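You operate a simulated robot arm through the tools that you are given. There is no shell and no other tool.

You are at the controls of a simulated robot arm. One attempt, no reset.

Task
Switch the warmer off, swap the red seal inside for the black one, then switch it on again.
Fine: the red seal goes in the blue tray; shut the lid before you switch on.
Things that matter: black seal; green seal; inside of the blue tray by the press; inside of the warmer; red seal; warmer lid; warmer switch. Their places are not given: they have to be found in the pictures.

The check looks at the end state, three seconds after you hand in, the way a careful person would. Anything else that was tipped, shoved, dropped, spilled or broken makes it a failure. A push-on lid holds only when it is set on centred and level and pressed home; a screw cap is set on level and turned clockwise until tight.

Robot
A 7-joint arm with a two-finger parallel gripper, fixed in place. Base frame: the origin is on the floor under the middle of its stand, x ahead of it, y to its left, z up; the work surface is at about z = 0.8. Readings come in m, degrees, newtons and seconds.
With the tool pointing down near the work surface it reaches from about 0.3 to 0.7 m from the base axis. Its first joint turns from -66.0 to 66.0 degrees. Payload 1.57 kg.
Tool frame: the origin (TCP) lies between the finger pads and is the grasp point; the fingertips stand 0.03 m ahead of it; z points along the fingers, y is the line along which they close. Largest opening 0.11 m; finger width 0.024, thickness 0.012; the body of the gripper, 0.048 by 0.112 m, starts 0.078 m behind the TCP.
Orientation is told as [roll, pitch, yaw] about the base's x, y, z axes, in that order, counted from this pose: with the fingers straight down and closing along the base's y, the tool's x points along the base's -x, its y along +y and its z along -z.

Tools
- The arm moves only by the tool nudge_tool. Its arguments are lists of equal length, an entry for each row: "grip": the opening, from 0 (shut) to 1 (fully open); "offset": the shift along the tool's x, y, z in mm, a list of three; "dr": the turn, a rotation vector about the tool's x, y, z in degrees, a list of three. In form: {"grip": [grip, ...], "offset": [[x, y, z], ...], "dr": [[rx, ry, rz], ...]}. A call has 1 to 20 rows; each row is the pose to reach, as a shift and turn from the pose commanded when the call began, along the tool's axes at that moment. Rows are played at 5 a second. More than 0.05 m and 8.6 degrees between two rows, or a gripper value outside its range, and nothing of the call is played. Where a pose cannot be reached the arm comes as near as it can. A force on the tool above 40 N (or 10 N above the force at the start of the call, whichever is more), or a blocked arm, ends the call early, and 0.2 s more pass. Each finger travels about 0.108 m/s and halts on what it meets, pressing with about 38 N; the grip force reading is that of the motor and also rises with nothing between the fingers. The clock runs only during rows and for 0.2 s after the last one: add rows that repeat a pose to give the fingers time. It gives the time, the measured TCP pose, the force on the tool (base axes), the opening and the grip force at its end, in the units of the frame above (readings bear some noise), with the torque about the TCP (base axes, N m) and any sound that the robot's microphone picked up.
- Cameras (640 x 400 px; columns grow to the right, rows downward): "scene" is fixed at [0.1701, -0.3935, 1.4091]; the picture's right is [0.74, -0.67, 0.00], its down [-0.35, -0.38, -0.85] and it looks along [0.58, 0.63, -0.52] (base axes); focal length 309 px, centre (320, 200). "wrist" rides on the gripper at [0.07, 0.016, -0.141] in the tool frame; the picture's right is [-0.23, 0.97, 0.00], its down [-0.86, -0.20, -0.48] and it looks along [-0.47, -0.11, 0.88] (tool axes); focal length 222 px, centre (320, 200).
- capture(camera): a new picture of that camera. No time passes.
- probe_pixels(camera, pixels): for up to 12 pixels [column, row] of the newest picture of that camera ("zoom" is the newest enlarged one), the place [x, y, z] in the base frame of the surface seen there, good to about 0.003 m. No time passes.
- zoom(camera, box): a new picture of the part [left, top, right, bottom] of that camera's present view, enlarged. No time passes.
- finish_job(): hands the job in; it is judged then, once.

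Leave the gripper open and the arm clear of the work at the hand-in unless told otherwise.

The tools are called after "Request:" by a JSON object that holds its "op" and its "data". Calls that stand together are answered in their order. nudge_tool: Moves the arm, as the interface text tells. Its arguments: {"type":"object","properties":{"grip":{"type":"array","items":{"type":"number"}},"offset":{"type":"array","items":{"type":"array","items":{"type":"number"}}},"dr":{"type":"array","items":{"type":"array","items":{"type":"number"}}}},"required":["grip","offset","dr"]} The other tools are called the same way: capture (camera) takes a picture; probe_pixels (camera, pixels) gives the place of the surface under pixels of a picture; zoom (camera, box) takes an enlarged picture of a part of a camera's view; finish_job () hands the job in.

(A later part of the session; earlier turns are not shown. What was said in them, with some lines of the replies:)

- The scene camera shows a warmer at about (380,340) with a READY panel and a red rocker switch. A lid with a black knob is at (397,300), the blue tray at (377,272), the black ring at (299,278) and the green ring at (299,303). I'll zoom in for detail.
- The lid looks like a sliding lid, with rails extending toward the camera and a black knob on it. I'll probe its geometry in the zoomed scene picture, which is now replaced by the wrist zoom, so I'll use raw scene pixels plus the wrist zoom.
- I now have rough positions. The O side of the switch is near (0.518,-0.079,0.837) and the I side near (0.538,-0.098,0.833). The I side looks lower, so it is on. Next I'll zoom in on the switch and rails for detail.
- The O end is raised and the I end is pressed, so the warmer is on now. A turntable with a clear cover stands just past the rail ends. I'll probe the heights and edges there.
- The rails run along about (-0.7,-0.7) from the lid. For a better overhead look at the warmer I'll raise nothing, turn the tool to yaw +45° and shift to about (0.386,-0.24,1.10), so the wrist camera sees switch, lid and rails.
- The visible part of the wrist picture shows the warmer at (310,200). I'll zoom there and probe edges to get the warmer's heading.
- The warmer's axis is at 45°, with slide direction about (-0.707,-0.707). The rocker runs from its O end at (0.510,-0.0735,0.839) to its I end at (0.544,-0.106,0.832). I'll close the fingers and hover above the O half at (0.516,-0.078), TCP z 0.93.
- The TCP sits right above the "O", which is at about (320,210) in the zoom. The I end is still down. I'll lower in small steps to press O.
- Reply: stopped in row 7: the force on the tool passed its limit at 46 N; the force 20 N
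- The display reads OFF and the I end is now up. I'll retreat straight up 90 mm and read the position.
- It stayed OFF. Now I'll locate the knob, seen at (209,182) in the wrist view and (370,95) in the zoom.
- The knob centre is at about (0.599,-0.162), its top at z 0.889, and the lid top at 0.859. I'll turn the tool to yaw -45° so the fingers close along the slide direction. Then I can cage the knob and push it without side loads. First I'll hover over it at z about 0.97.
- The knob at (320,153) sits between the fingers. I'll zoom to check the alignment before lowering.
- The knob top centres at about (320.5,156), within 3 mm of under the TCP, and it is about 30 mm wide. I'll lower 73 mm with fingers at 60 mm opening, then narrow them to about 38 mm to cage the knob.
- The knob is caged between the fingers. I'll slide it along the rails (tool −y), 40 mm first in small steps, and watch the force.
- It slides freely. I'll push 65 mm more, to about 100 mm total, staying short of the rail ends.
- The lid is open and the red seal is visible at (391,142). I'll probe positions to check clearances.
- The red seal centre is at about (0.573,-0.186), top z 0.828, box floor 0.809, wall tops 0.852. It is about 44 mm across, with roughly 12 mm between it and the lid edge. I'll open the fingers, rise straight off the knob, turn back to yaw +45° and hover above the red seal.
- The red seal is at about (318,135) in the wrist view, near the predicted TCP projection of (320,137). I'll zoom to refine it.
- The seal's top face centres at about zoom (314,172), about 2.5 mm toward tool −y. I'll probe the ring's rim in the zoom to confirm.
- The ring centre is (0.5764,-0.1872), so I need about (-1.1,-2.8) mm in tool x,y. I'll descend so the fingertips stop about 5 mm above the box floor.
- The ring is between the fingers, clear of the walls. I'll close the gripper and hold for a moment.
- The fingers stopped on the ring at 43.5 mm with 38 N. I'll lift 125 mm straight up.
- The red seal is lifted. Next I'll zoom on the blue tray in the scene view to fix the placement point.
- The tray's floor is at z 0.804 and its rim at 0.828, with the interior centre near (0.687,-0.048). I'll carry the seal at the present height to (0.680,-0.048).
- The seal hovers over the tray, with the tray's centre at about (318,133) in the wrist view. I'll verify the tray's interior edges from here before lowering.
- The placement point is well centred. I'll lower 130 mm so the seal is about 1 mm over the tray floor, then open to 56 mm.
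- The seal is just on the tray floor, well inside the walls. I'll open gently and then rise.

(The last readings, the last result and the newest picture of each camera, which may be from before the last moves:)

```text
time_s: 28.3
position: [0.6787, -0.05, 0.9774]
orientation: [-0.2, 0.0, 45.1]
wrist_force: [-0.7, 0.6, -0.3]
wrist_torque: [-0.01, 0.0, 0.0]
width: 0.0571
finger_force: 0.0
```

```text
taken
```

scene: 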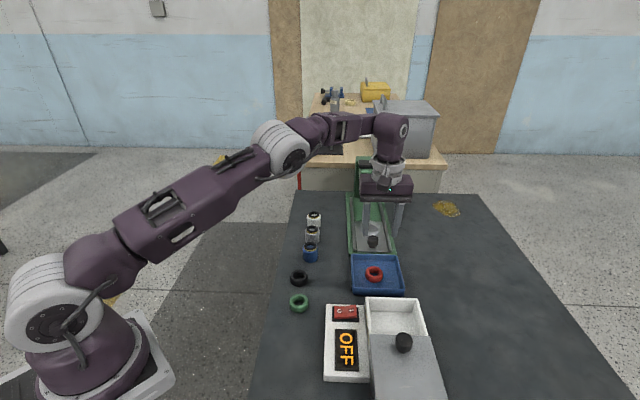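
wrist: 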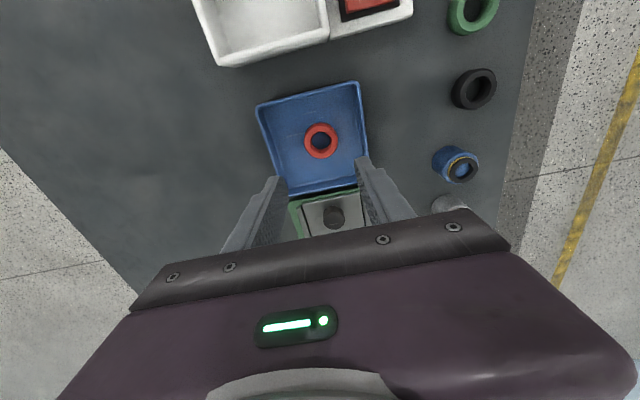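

The red seal rests in the blue tray. Now I'll find the black seal, at wrist (473,90) and scene (299,278), and its neighbours.

Request:
{"op": "zoom", "data": {"camera": "wrist", "box": [400, 0, 540, 220]}}

Request:
{"op": "zoom", "data": {"camera": "scene", "box": [280, 200, 340, 320]}}

Request:
{"op": "probe_pixels", "data": {"camera": "scene", "pixels": [[299, 272], [292, 278], [306, 278], [299, 284], [311, 246], [311, 258], [299, 296], [291, 303], [307, 303], [299, 308]]}}

Request:
{"op": "probe_pixels", "data": {"camera": "wrist", "pixels": [[473, 72], [455, 88], [492, 85], [470, 105], [459, 77], [485, 100], [456, 168], [440, 160], [472, 14], [474, 90]]}}

```text
1.82 times, centred on (470, 110) of wrist
```

zoom: 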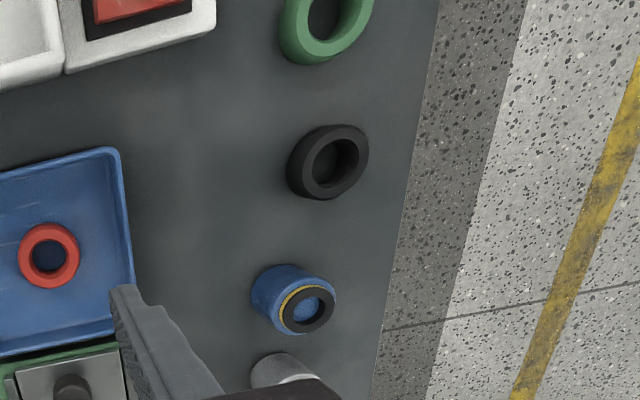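

```text
3.33 times, centred on (310, 260) of scene
```

zoom: 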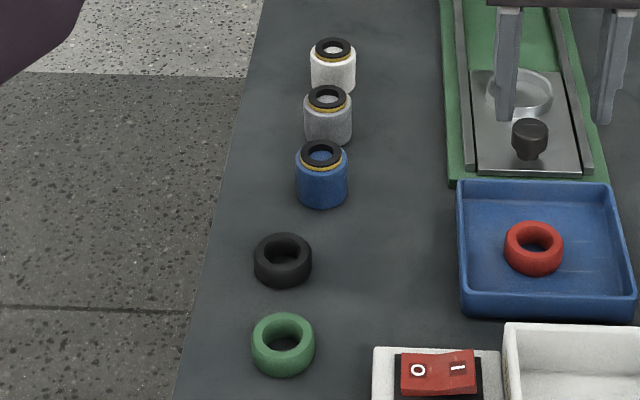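

```text
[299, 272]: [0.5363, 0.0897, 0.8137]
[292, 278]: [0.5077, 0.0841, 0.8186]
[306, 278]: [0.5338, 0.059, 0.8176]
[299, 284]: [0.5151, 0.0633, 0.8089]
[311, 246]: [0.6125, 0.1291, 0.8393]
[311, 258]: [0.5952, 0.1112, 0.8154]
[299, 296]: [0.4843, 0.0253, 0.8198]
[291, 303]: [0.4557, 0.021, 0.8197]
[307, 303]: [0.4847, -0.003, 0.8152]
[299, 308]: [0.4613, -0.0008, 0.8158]
```

```text
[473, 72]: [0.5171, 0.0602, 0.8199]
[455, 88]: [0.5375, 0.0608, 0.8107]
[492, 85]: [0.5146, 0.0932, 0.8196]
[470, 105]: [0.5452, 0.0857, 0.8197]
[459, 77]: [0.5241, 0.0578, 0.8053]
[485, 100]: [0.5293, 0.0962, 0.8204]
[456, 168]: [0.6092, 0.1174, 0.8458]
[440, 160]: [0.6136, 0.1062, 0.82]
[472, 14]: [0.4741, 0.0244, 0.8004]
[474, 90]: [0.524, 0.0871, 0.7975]
```

The black seal centre is at about (0.528,0.078) on the table, top z 0.820. Its neighbours are about 85 mm away and not along the closing line at yaw 45°. I'll hover above it.

Request:
{"op": "nudge_tool", "data": {"grip": [0.52, 0.52, 0.52, 0.52, 0.52, 0.52, 0.52], "offset": [[3, 33, 0], [6, 66, 0], [9, 99, 0], [12, 132, 0], [15, 165, 0], [18.4, 196.6, 0], [18.4, 196.6, 0]], "dr": [[0, 0, 0], [0, 0, 0], [0, 0, 0], [0, 0, 0], [0, 0, 0], [0, 0, 0], [0, 0, 0]]}}

Request:
{"op": "capture", "data": {"camera": "wrist"}}

Request:
{"op": "zoom", "data": {"camera": "wrist", "box": [250, 90, 390, 200]}}

```text
time_s: 29.9
position: [0.5254, 0.0783, 0.9746]
orientation: [-0.1, 0.1, 45.2]
wrist_force: [0.4, -0.3, 0.5]
wrist_torque: [0.0, 0.01, -0.05]
width: 0.0572
finger_force: 0.1
```

```text
taken
```

wrist: 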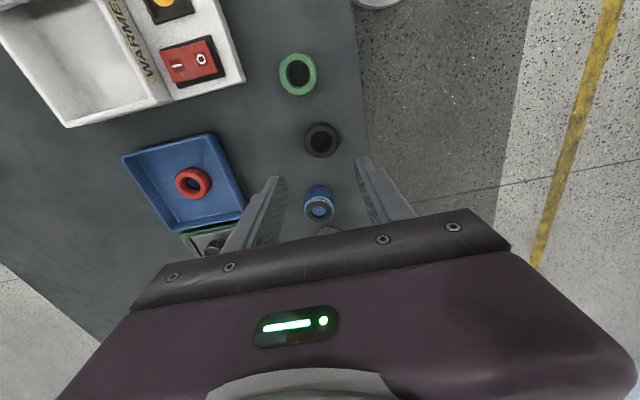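

```text
3.64 times, centred on (320, 145) of wrist
```

zoom: 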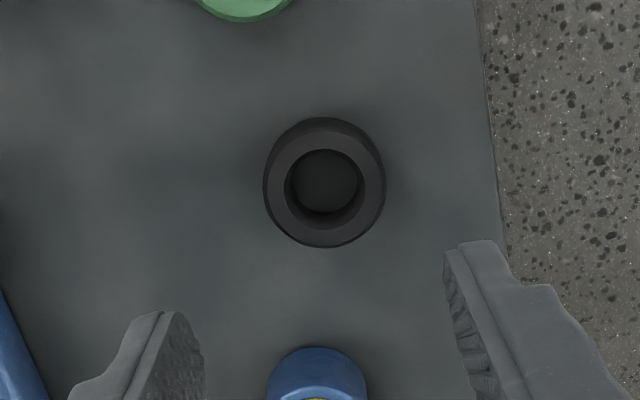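

The black ring is at about zoom (325,188). I'll probe its rim to centre precisely.

Request:
{"op": "probe_pixels", "data": {"camera": "zoom", "pixels": [[277, 190], [373, 190], [325, 142], [325, 238], [292, 155], [358, 155], [292, 228], [358, 228], [325, 180]]}}

```text
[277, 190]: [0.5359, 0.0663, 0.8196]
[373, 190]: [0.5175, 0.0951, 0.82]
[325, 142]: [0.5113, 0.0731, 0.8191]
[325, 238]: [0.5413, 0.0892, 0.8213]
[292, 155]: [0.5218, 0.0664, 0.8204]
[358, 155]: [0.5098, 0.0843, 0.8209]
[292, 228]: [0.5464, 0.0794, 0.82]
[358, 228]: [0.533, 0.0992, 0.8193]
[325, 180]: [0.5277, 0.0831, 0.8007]
```

The black ring centre is (0.527,0.0815). I'll correct by about (-2.2,+2) mm and descend so the fingertips are about 5 mm above the table.

Request:
{"op": "nudge_tool", "data": {"grip": [0.52, 0.52, 0.52, 0.52, 0.52, 0.52], "offset": [[-2.2, 2, 40], [-2.2, 2, 80], [-2.2, 2, 110], [-2.2, 2, 128], [-2.2, 2, 140], [-2.2, 2, 140]], "dr": [[0, 0, 0], [0, 0, 0], [0, 0, 0], [0, 0, 0], [0, 0, 0], [0, 0, 0]]}}

Request:
{"op": "zoom", "data": {"camera": "wrist", "box": [230, 90, 410, 220]}}

Request:
{"op": "zoom", "data": {"camera": "scene", "box": [260, 210, 360, 320]}}

```text
time_s: 31.3
position: [0.5292, 0.0808, 0.8353]
orientation: [-0.1, -0.1, 45.1]
wrist_force: [-0.3, 0.0, -0.3]
wrist_torque: [0.02, -0.01, -0.02]
width: 0.0571
finger_force: 0.1
```

```text
3.08 times, centred on (320, 155) of wrist
```

zoom: 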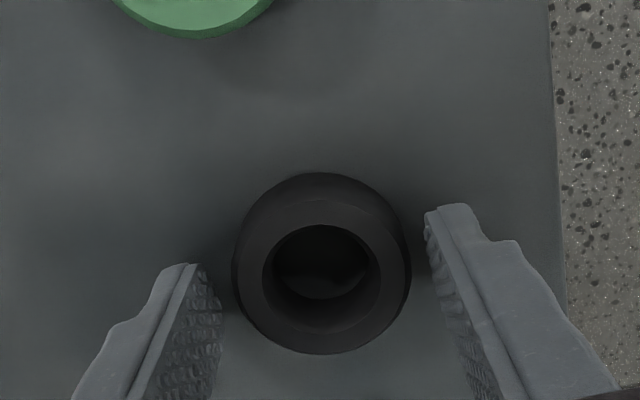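

```text
3.64 times, centred on (310, 265) of scene
```

zoom: 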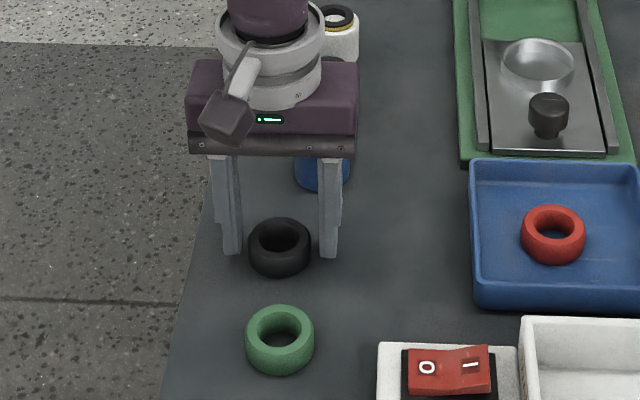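

The black ring is between the fingers but about 3–4 mm toward tool +x. I'll shift 3 mm along tool x and then close.

Request:
{"op": "nudge_tool", "data": {"grip": [0.52, 0.52, 0.4, 0.3, 0.2, 0.2], "offset": [[3, 0, 0], [3, 0, 0], [3, 0, 0], [3, 0, 0], [3, 0, 0], [3, 0, 0]], "dr": [[0, 0, 0], [0, 0, 0], [0, 0, 0], [0, 0, 0], [0, 0, 0], [0, 0, 0]]}}

Request:
{"op": "zoom", "data": {"camera": "wrist", "box": [230, 90, 410, 220]}}

```text
time_s: 32.7
position: [0.5279, 0.0781, 0.8342]
orientation: [-0.1, 0.0, 45.0]
wrist_force: [0.5, -0.1, 1.7]
wrist_torque: [0.01, -0.02, -0.01]
width: 0.0436
finger_force: 37.8
```

```text
3.08 times, centred on (320, 155) of wrist
```

zoom: 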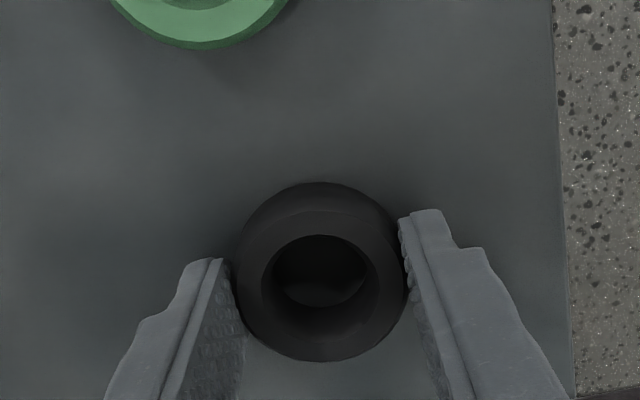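

It is gripped at 43.6 mm. I'll lift 140 mm, then carry it at yaw 45° to above the red seal's old place in the warmer at (0.578,-0.185).

Request:
{"op": "nudge_tool", "data": {"grip": [0.2, 0.2, 0.2, 0.2, 0.2, 0.2, 0.2, 0.2, 0.2, 0.2, 0.2, 0.2, 0.2], "offset": [[0, 0, -20], [0, 0, -60], [0, 0, -100], [0, 0, -140], [21, -32, -140], [43, -64, -140], [64, -96, -140], [86, -128, -140], [107, -160, -140], [129, -192, -140], [150, -222.8, -140], [150, -222.8, -140], [150, -222.8, -140]], "dr": [[0, 0, 0], [0, 0, 0], [0, 0, 0], [0, 0, 0], [0, 0, 0], [0, 0, 0], [0, 0, 0], [0, 0, 0], [0, 0, 0], [0, 0, 0], [0, 0, 0], [0, 0, 0], [0, 0, 0]]}}

Request:
{"op": "capture", "data": {"camera": "wrist"}}

Request:
{"op": "capture", "data": {"camera": "scene"}}

```text
time_s: 35.5
position: [0.5765, -0.1861, 0.9736]
orientation: [-0.2, 0.0, 45.1]
wrist_force: [-0.6, -0.1, -0.4]
wrist_torque: [0.03, 0.01, -0.01]
width: 0.0439
finger_force: 37.9
```

```text
taken
```

wrist: 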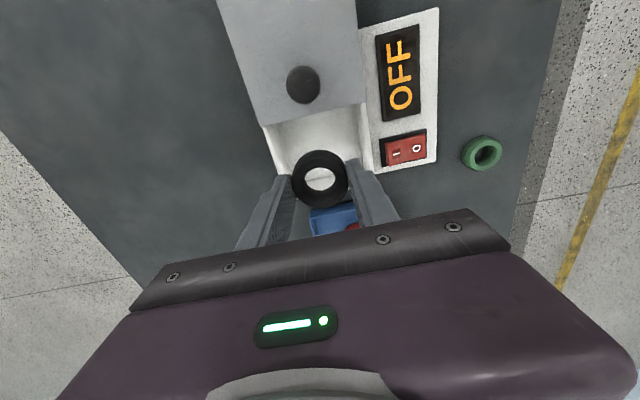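

```text
taken
```

scene: 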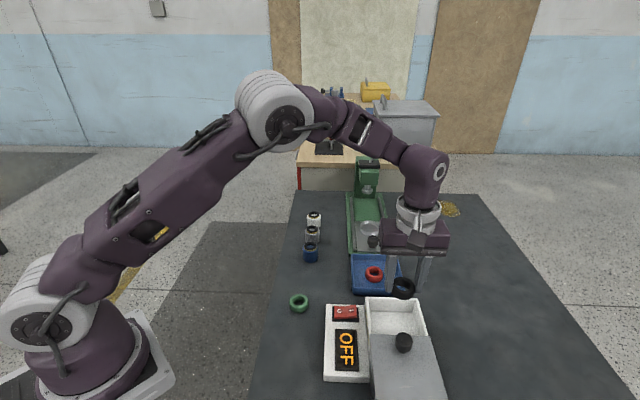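

The view matches the one when the red seal was lifted, so I'm over the same spot. I'll lower 130 mm so the black seal comes to about 1 mm above the box floor.

Request:
{"op": "nudge_tool", "data": {"grip": [0.2, 0.2, 0.2, 0.2, 0.2, 0.2, 0.2], "offset": [[0, 0, 35], [0, 0, 70], [0, 0, 100], [0, 0, 118], [0, 0, 126], [0, 0, 130], [0, 0, 130]], "dr": [[0, 0, 0], [0, 0, 0], [0, 0, 0], [0, 0, 0], [0, 0, 0], [0, 0, 0], [0, 0, 0]]}}

Request:
{"op": "zoom", "data": {"camera": "scene", "box": [330, 250, 470, 370]}}

Request:
{"op": "zoom", "data": {"camera": "wrist", "box": [230, 90, 410, 220]}}

```text
time_s: 37.1
position: [0.5793, -0.1847, 0.8451]
orientation: [-0.2, 0.0, 45.1]
wrist_force: [-6.2, 1.8, 18.3]
wrist_torque: [0.04, 0.22, -0.01]
width: 0.0434
finger_force: 38.2
```

```text
3.33 times, centred on (400, 310) of scene
```

zoom: 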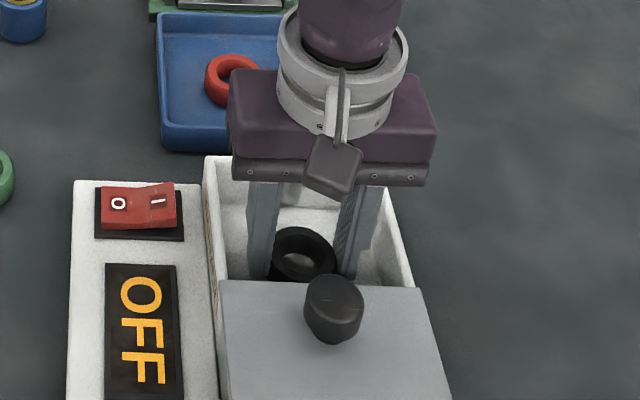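

```text
3.08 times, centred on (320, 155) of wrist
```

zoom: 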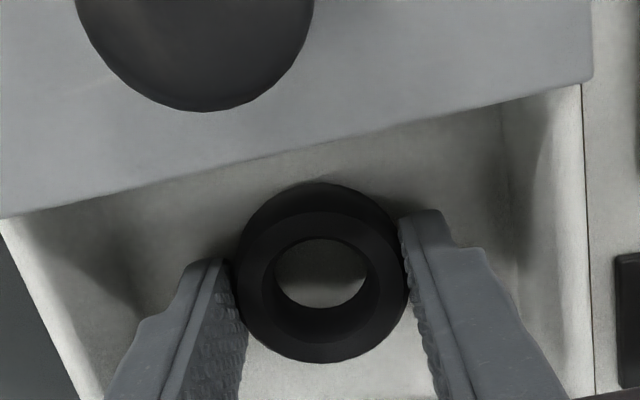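

It touched the floor, with 18 N of contact. I'll ease up 1 mm, open gently to 56 mm, then rise.

Request:
{"op": "nudge_tool", "data": {"grip": [0.2, 0.43, 0.48, 0.51, 0.51, 0.51, 0.51, 0.51, 0.51], "offset": [[0, 0, -1], [0, 0, -1], [0, 0, -1], [0, 0, -1], [0, 0, -25], [0, 0, -60], [0, 0, -100], [0, 0, -140], [0, 0, -140]], "dr": [[0, 0, 0], [0, 0, 0], [0, 0, 0], [0, 0, 0], [0, 0, 0], [0, 0, 0], [0, 0, 0], [0, 0, 0], [0, 0, 0]]}}

Request:
{"op": "capture", "data": {"camera": "wrist"}}

Request:
{"op": "zoom", "data": {"camera": "scene", "box": [330, 250, 470, 390]}}

```text
time_s: 39.1
position: [0.5778, -0.1817, 0.9879]
orientation: [-0.1, 0.0, 45.1]
wrist_force: [-1.1, -0.7, -0.3]
wrist_torque: [-0.02, 0.03, 0.0]
width: 0.0562
finger_force: 0.1
```

```text
taken
```

wrist: 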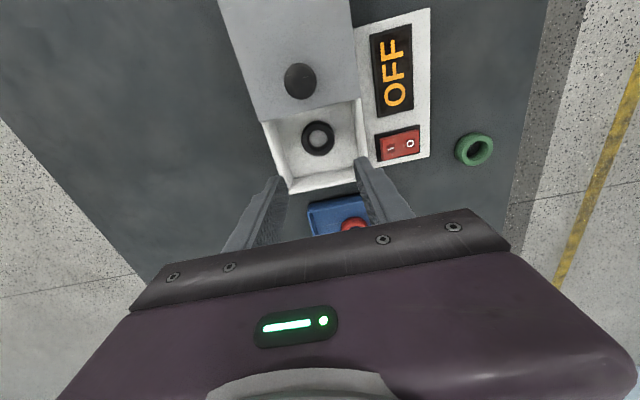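

```text
2.86 times, centred on (400, 320) of scene
```

zoom: 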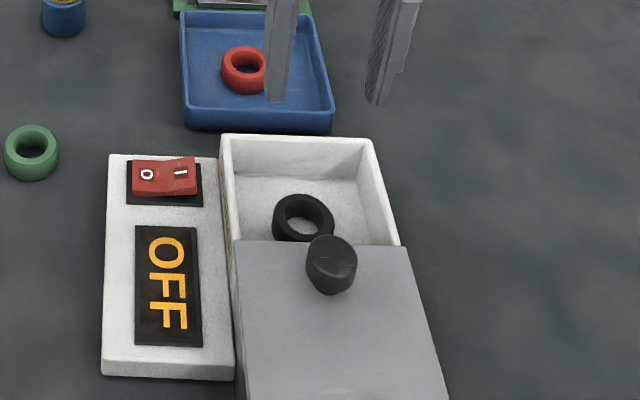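

The black seal lies flat in the warmer. Now I'll find the knob, at wrist (301,81), to slide the lid shut.

Request:
{"op": "zoom", "data": {"camera": "wrist", "box": [230, 40, 370, 150]}}

Request:
{"op": "probe_pixels", "data": {"camera": "wrist", "pixels": [[301, 81], [287, 81], [315, 81], [301, 68], [301, 94], [262, 122], [354, 98]]}}

```text
3.64 times, centred on (300, 95) of wrist
```

zoom: 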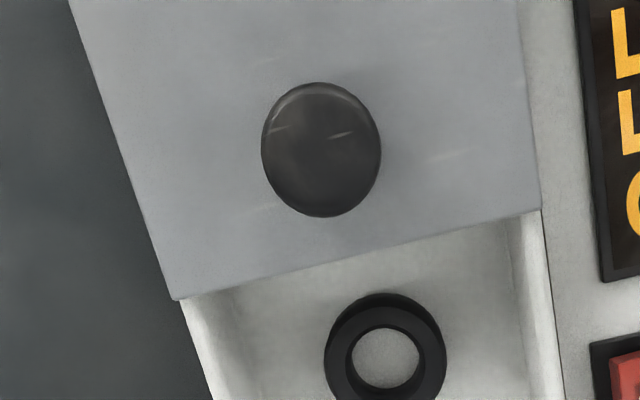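

```text
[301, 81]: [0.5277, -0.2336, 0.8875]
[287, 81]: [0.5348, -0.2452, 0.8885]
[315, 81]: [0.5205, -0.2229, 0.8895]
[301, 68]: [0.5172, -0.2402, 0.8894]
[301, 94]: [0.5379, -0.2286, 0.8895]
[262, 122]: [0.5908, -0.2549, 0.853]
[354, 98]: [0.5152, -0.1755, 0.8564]
```

The knob centre is (0.528,-0.234). I'll turn to yaw -45° and hover above it.

Request:
{"op": "nudge_tool", "data": {"grip": [0.55, 0.55, 0.55, 0.55, 0.55, 0.55, 0.55, 0.55, 0.55, 0.55, 0.55, 0.55, 0.55, 0.55], "offset": [[6, 0, 0], [12, 0, 0], [18, 0, 0], [24, 0, 0], [30, 0, 0], [36, 0, 0], [42, 0, 0], [48, 0, 0], [54, 0, 0], [60, 0, 0], [66, 0, 0], [70.7, 0, 0], [70.7, 0, 0], [70.7, 0, 0]], "dr": [[0, 0, 7.5], [0, 0, 15], [0, 0, 22.5], [0, 0, 30], [0, 0, 37.5], [0, 0, 45], [0, 0, 52.5], [0, 0, 60], [0, 0, 67.5], [0, 0, 75], [0, 0, 82.5], [0, 0, 90], [0, 0, 90], [0, 0, 90]]}}

Request:
{"op": "capture", "data": {"camera": "wrist"}}

Request:
{"op": "zoom", "data": {"camera": "wrist", "box": [260, 110, 400, 200]}}

```text
time_s: 42.1
position: [0.528, -0.2338, 0.9861]
orientation: [0.0, -0.1, -45.0]
wrist_force: [-0.6, 0.0, 0.6]
wrist_torque: [-0.01, 0.02, -0.01]
width: 0.0608
finger_force: 0.1
```

```text
taken
```

wrist: 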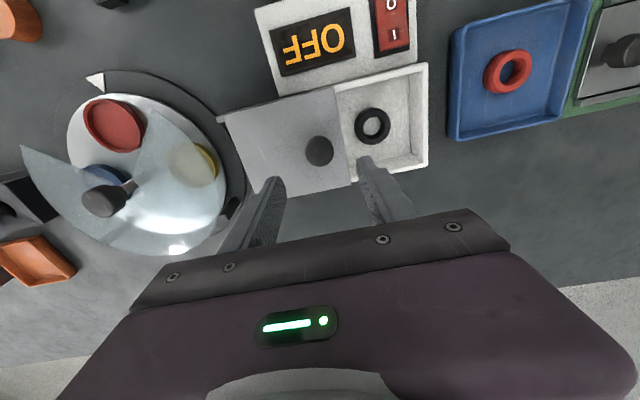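

```text
4.44 times, centred on (330, 155) of wrist
```

zoom: 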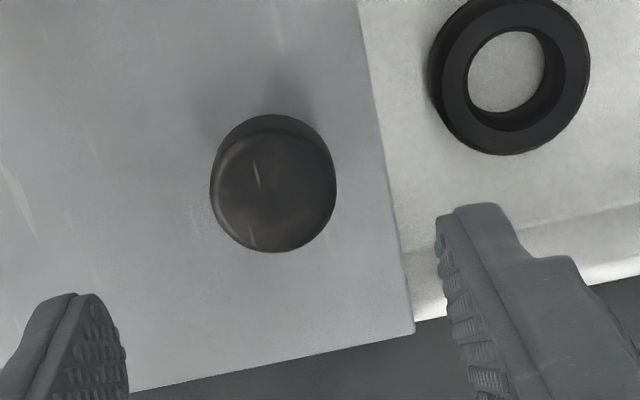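

The knob is directly under the TCP. I'll lower 89 mm and cage it again at about 40 mm opening.

Request:
{"op": "nudge_tool", "data": {"grip": [0.55, 0.55, 0.55, 0.55, 0.45, 0.36, 0.36], "offset": [[0, 0, 35], [0, 0, 65], [0, 0, 89], [0, 0, 89], [0, 0, 89], [0, 0, 89], [0, 0, 89]], "dr": [[0, 0, 0], [0, 0, 0], [0, 0, 0], [0, 0, 0], [0, 0, 0], [0, 0, 0], [0, 0, 0]]}}

Request:
{"op": "zoom", "data": {"camera": "scene", "box": [330, 270, 470, 390]}}

Request:
{"op": "zoom", "data": {"camera": "wrist", "box": [260, 110, 400, 220]}}

```text
time_s: 43.7
position: [0.528, -0.2353, 0.8929]
orientation: [0.0, -0.2, -44.9]
wrist_force: [-0.3, 0.6, -0.5]
wrist_torque: [0.03, -0.01, -0.01]
width: 0.0396
finger_force: 0.0
```

```text
3.33 times, centred on (400, 330) of scene
```

zoom: 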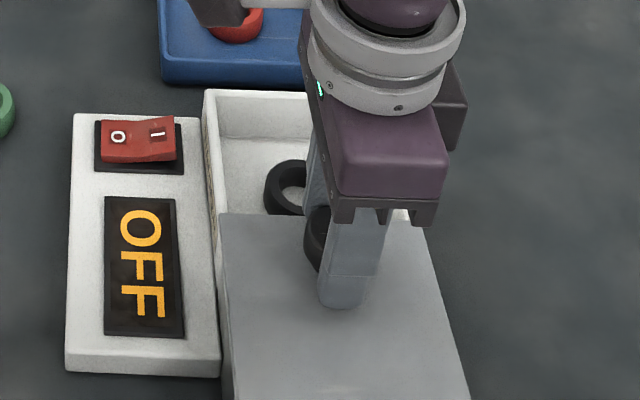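

```text
3.64 times, centred on (330, 165) of wrist
```

zoom: 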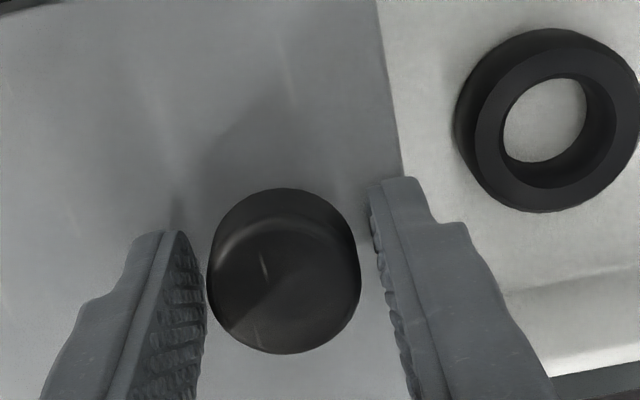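

The knob is caged. I'll slide the lid back along tool +y, 95 mm in steps, raised 2 mm for clearance over the lid surface.

Request:
{"op": "nudge_tool", "data": {"grip": [0.36, 0.36, 0.36, 0.36, 0.36, 0.36, 0.36, 0.36, 0.36, 0.36, 0.36, 0.36, 0.36, 0.36], "offset": [[0, 0, -2], [0, 7, -2], [0, 14, -2], [0, 21, -2], [0, 28, -2], [0, 36, -2], [0, 44, -2], [0, 52, -2], [0, 60, -2], [0, 68, -2], [0, 76, -2], [0, 84, -2], [0, 90, -2], [0, 95, -2]], "dr": [[0, 0, 0], [0, 0, 0], [0, 0, 0], [0, 0, 0], [0, 0, 0], [0, 0, 0], [0, 0, 0], [0, 0, 0], [0, 0, 0], [0, 0, 0], [0, 0, 0], [0, 0, 0], [0, 0, 0], [0, 0, 0]]}}

Request:
{"op": "zoom", "data": {"camera": "scene", "box": [330, 250, 470, 390]}}

Request:
{"op": "capture", "data": {"camera": "wrist"}}

```text
time_s: 46.7
position: [0.5951, -0.1676, 0.8979]
orientation: [0.1, 0.0, -44.9]
wrist_force: [-0.8, -1.1, -0.3]
wrist_torque: [-0.04, 0.0, 0.02]
width: 0.0403
finger_force: 0.4
```

```text
2.86 times, centred on (400, 320) of scene
```

zoom: 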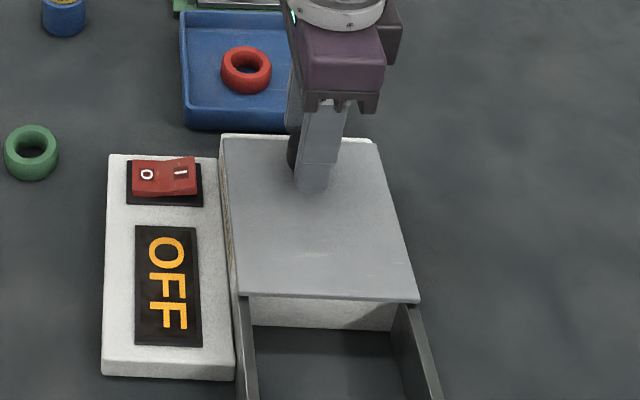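

```text
taken
```

wrist: 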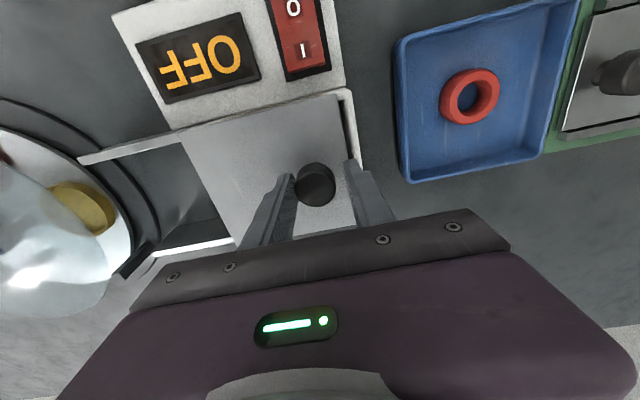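

About 10 mm of gap is left at the back edge. I'll continue slowly, 9 mm more.

Request:
{"op": "nudge_tool", "data": {"grip": [0.36, 0.36, 0.36, 0.36, 0.36], "offset": [[0, 3, 0], [0, 6, 0], [0, 8, 0], [0, 9, 0], [0, 9, 0]], "dr": [[0, 0, 0], [0, 0, 0], [0, 0, 0], [0, 0, 0], [0, 0, 0]]}}

Request:
{"op": "zoom", "data": {"camera": "wrist", "box": [230, 70, 400, 230]}}

Request:
{"op": "zoom", "data": {"camera": "scene", "box": [350, 280, 440, 370]}}

```text
time_s: 47.9
position: [0.6009, -0.1606, 0.8972]
orientation: [0.0, -0.1, -44.9]
wrist_force: [0.4, 0.2, -0.6]
wrist_torque: [0.01, 0.02, 0.01]
width: 0.0395
finger_force: 0.0
```

```text
2.50 times, centred on (315, 150) of wrist
```

zoom: 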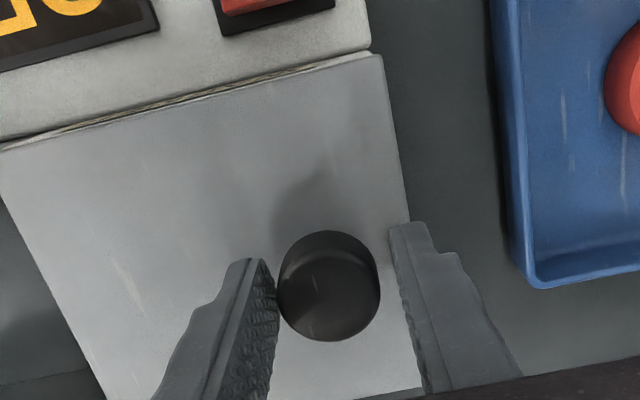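

```text
4.44 times, centred on (395, 325) of scene
```

zoom: 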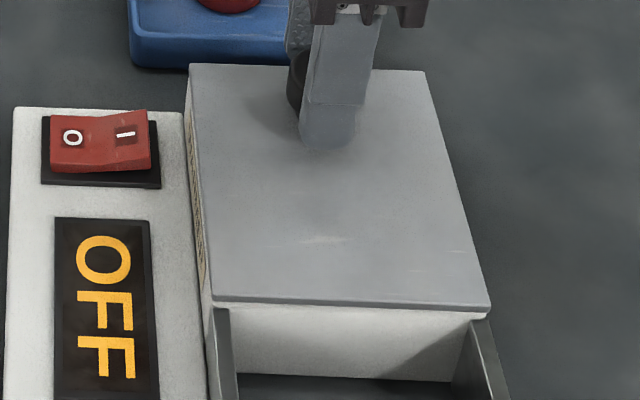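

The lid looks closed or within 2–3 mm of it. I'll ease forward 1 mm at a time to feel for the stop.

Request:
{"op": "nudge_tool", "data": {"grip": [0.36, 0.36, 0.36], "offset": [[0, 1, 0], [0, 2, 0], [0, 2, 0]], "dr": [[0, 0, 0], [0, 0, 0], [0, 0, 0]]}}

Request:
{"op": "zoom", "data": {"camera": "scene", "box": [350, 280, 440, 370]}}

```text
time_s: 48.7
position: [0.6036, -0.1604, 0.8976]
orientation: [0.2, 0.0, -44.8]
wrist_force: [-0.3, -0.2, -0.5]
wrist_torque: [0.01, -0.04, 0.01]
width: 0.0396
finger_force: 0.1
```

```text
4.44 times, centred on (395, 325) of scene
```

zoom: 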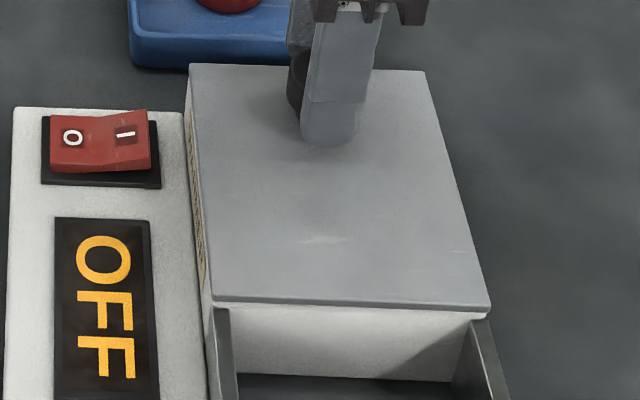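

The finger moved 2 mm, but the lid edge at about zoom row 303 looks unchanged and there is no force. I'll go on in 1 mm steps to confirm contact and the stop.

Request:
{"op": "nudge_tool", "data": {"grip": [0.36, 0.36, 0.36], "offset": [[0, 1, 0], [0, 2, 0], [0, 2, 0]], "dr": [[0, 0, 0], [0, 0, 0], [0, 0, 0]]}}

Request:
{"op": "zoom", "data": {"camera": "scene", "box": [350, 280, 440, 370]}}

Request:
{"op": "zoom", "data": {"camera": "wrist", "box": [230, 70, 400, 230]}}

```text
time_s: 49.5
position: [0.6045, -0.1591, 0.897]
orientation: [0.0, -0.1, -44.9]
wrist_force: [-2.4, -0.9, -0.2]
wrist_torque: [-0.05, 0.05, -0.05]
width: 0.0416
finger_force: 1.5
```

```text
4.44 times, centred on (395, 325) of scene
```

zoom: 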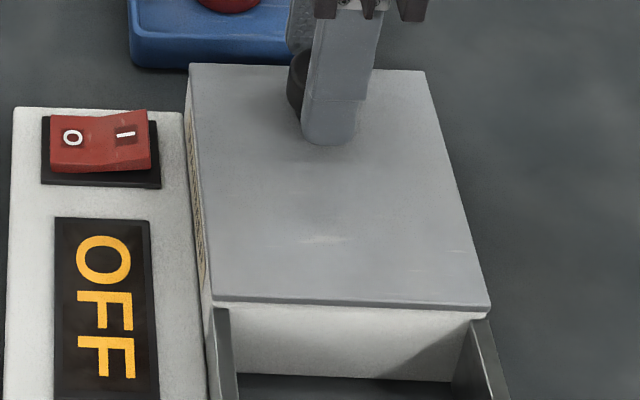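

```text
2.50 times, centred on (315, 150) of wrist
```

zoom: 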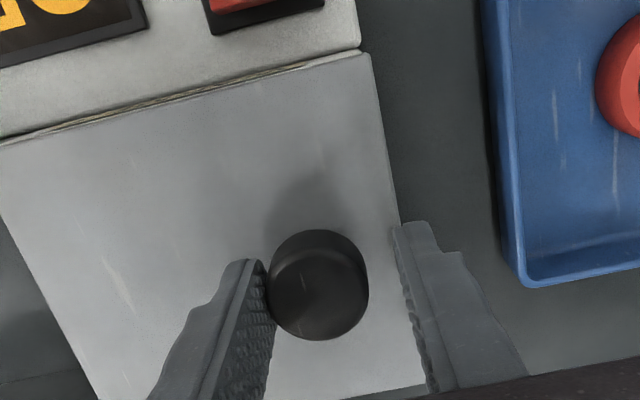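

The lid is hard against its stop: the finger was pushed open slightly, to 41.6 mm. I'll back off, open, rise 65 mm, and move to hover over the "I" half at (0.5387,-0.101) with the fingers closed.

Request:
{"op": "nudge_tool", "data": {"grip": [0.5, 0.55, 0.55, 0.55, 0.4, 0.2, 0, 0, 0, 0], "offset": [[0, -2, 0], [0, -2, 0], [0, -2, -30], [0, -2, -65], [22, -3, -65], [44, -4, -65], [66, -5, -65], [87.2, -5.7, -65], [87.2, -5.7, -65], [87.2, -5.7, -65]], "dr": [[0, 0, 0], [0, 0, 0], [0, 0, 0], [0, 0, 0], [0, 0, 0], [0, 0, 0], [0, 0, 0], [0, 0, 0], [0, 0, 0], [0, 0, 0]]}}

Request:
{"op": "capture", "data": {"camera": "wrist"}}

Request:
{"op": "capture", "data": {"camera": "scene"}}

Request:
{"op": "zoom", "data": {"camera": "wrist", "box": [220, 80, 420, 220]}}

```text
time_s: 51.7
position: [0.5403, -0.1001, 0.9636]
orientation: [0.0, -0.1, -44.9]
wrist_force: [0.3, -0.6, 0.0]
wrist_torque: [-0.02, -0.01, 0.02]
width: 0.0
finger_force: 20.8
```

```text
taken
```

wrist: 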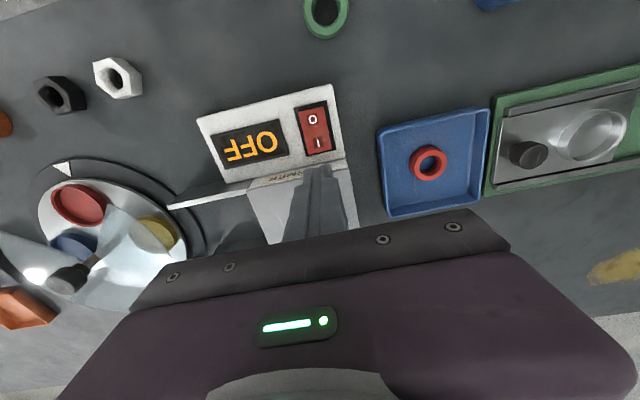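

```text
taken
```

scene: 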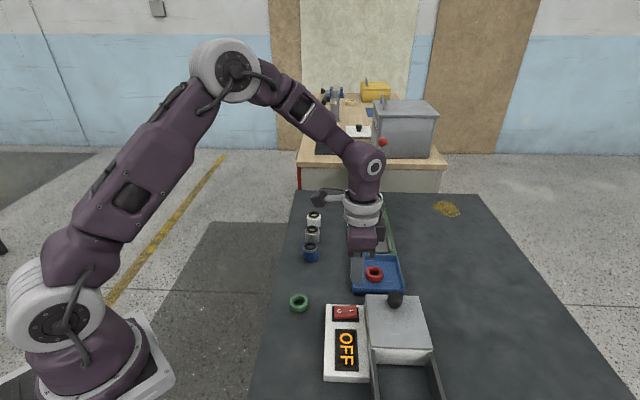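

```text
2.86 times, centred on (320, 150) of wrist
```

zoom: 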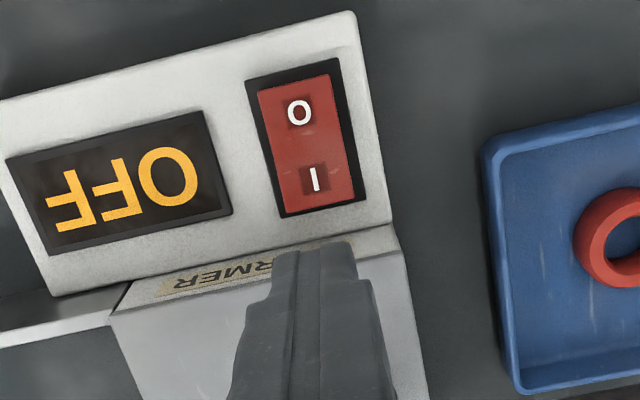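

The lid sits as at the start, with the knob at scene (396,299). The TCP is above the "I" end of the rocker. I'll press down in small steps.

Request:
{"op": "nudge_tool", "data": {"grip": [0, 0, 0, 0, 0, 0, 0, 0, 0], "offset": [[0, 0, 35], [0, 0, 70], [0, 0, 84], [0, 0, 90], [0, 0, 94], [0, 0, 97], [0, 0, 99], [0, 0, 100], [0, 0, 101]], "dr": [[0, 0, 0], [0, 0, 0], [0, 0, 0], [0, 0, 0], [0, 0, 0], [0, 0, 0], [0, 0, 0], [0, 0, 0], [0, 0, 0]]}}

Request:
{"op": "zoom", "data": {"camera": "scene", "box": [310, 280, 450, 390]}}

```text
time_s: 53.3
position: [0.5405, -0.1003, 0.8653]
orientation: [0.2, -0.2, -44.8]
wrist_force: [-1.0, 0.1, 7.3]
wrist_torque: [0.07, 0.08, 0.02]
width: 0.0
finger_force: 20.9
heard: click
stopped in row 8: the force on the tool passed its limit at 45 N (the readings are from after the stop); the commanded pose is now the measured one
```

```text
3.64 times, centred on (380, 335) of scene
```

zoom: 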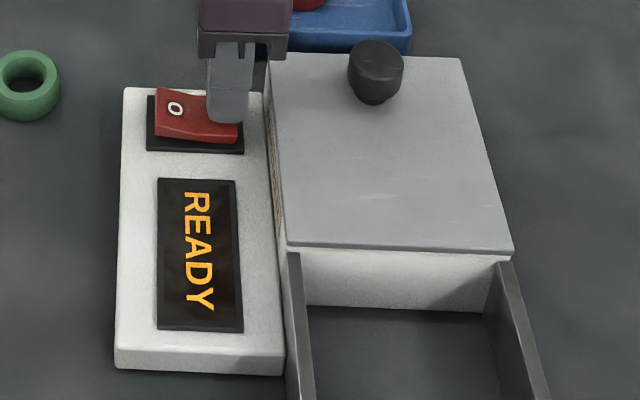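

I heard a click and the display reads READY again. I'll retreat straight up, then open the gripper and move clear of the work.

Request:
{"op": "nudge_tool", "data": {"grip": [0, 0, 0, 0, 0, 0.3, 0.6, 0.9, 1, 1, 1], "offset": [[0, 0, -30], [0, 0, -65], [0, 0, -105], [0, 0, -150], [0, 0, -195], [0, 0, -235], [40, 0, -250], [80, 0, -250], [115, 0, -250], [115, 0, -250], [115, 0, -250]], "dr": [[0, 0, 0], [0, 0, 0], [0, 0, 0], [0, 0, 0], [0, 0, 0], [0, 0, 0], [0, 0, 0], [0, 0, 0], [0, 0, 0], [0, 0, 0], [0, 0, 0]]}}

Request:
{"op": "capture", "data": {"camera": "scene"}}

Request:
{"op": "zoom", "data": {"camera": "scene", "box": [270, 230, 450, 390]}}

Request:
{"op": "capture", "data": {"camera": "wrist"}}

```text
time_s: 55.7
position: [0.4585, -0.0195, 1.1163]
orientation: [0.1, -0.1, -44.8]
wrist_force: [0.0, 0.2, -0.6]
wrist_torque: [-0.01, 0.0, 0.0]
width: 0.1098
finger_force: 0.0
```

```text
taken
```

scene: 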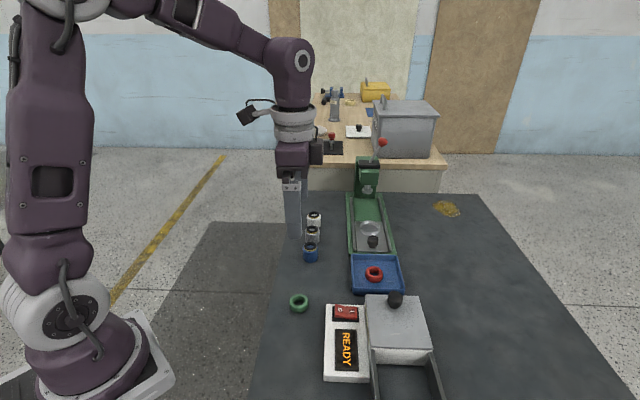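

```text
2.50 times, centred on (360, 310) of scene
```

zoom: 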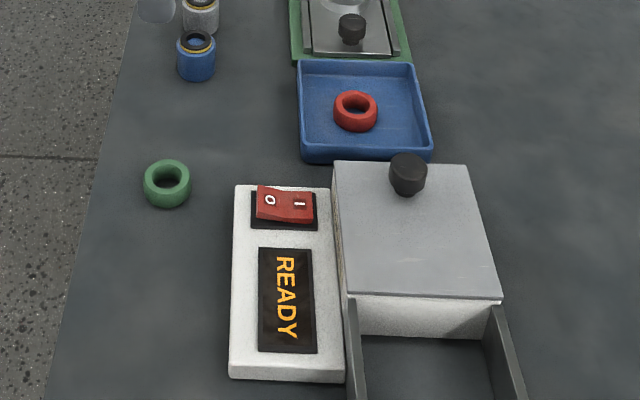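

```text
taken
```

wrist: 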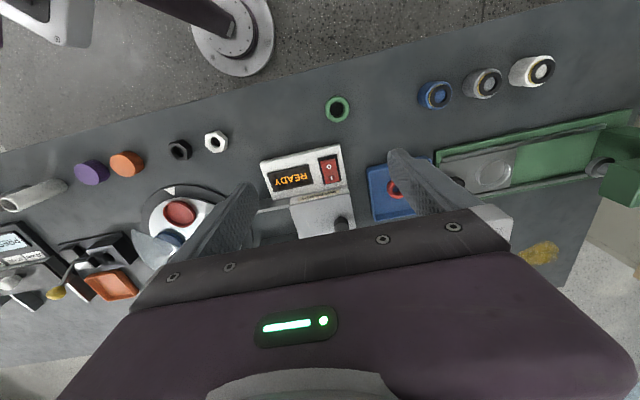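

READY is showing, the red seal is in the tray and the green seal is untouched. I'll zoom the same box as at the start to check that the lid's position matches.

Request:
{"op": "zoom", "data": {"camera": "scene", "box": [270, 240, 470, 400]}}

Request:
{"op": "probe_pixels", "data": {"camera": "scene", "pixels": [[395, 295], [396, 300], [367, 296], [412, 297], [432, 348], [372, 348], [400, 330]]}}

```text
2.50 times, centred on (370, 320) of scene
```

zoom: 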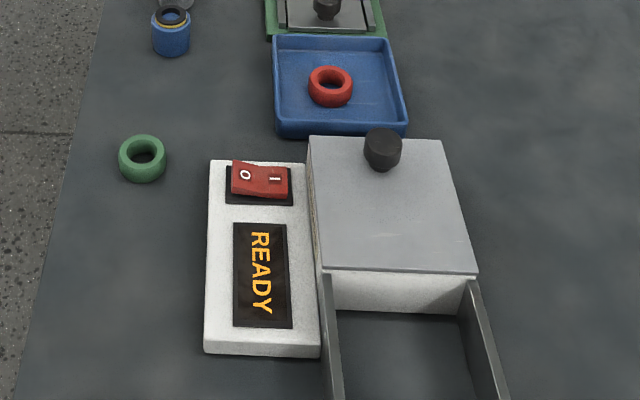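

```text
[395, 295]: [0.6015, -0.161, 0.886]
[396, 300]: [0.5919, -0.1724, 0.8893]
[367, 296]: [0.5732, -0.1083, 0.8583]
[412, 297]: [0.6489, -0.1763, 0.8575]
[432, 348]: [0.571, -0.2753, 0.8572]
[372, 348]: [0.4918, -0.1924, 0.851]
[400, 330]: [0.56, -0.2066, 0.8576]
```

The lid's corners and knob match the first picture exactly. The warmer is on (READY), the black seal is inside, and the red seal is in the blue tray. The gripper is open and the arm is clear, so I'm handing in.

Request:
{"op": "finish_job", "data": {}}

```text
The job is handed in.
```

I swapped the seals and handed the job in; no verdict has come back yet.

- **Warmer:** I switched it off before opening it. It is on again and the display reads READY. The lid was shut against its stop before I switched on, and it looks the same as in the first picture.
- **Black seal:** it lay flat inside the warmer when I last saw it, just before I closed the lid.
- **Red seal:** it is in the blue tray by the press.
- **Everything else:** the green seal was not touched, and nothing was tipped or moved that I could see. The gripper is open and the arm is clear of the work.
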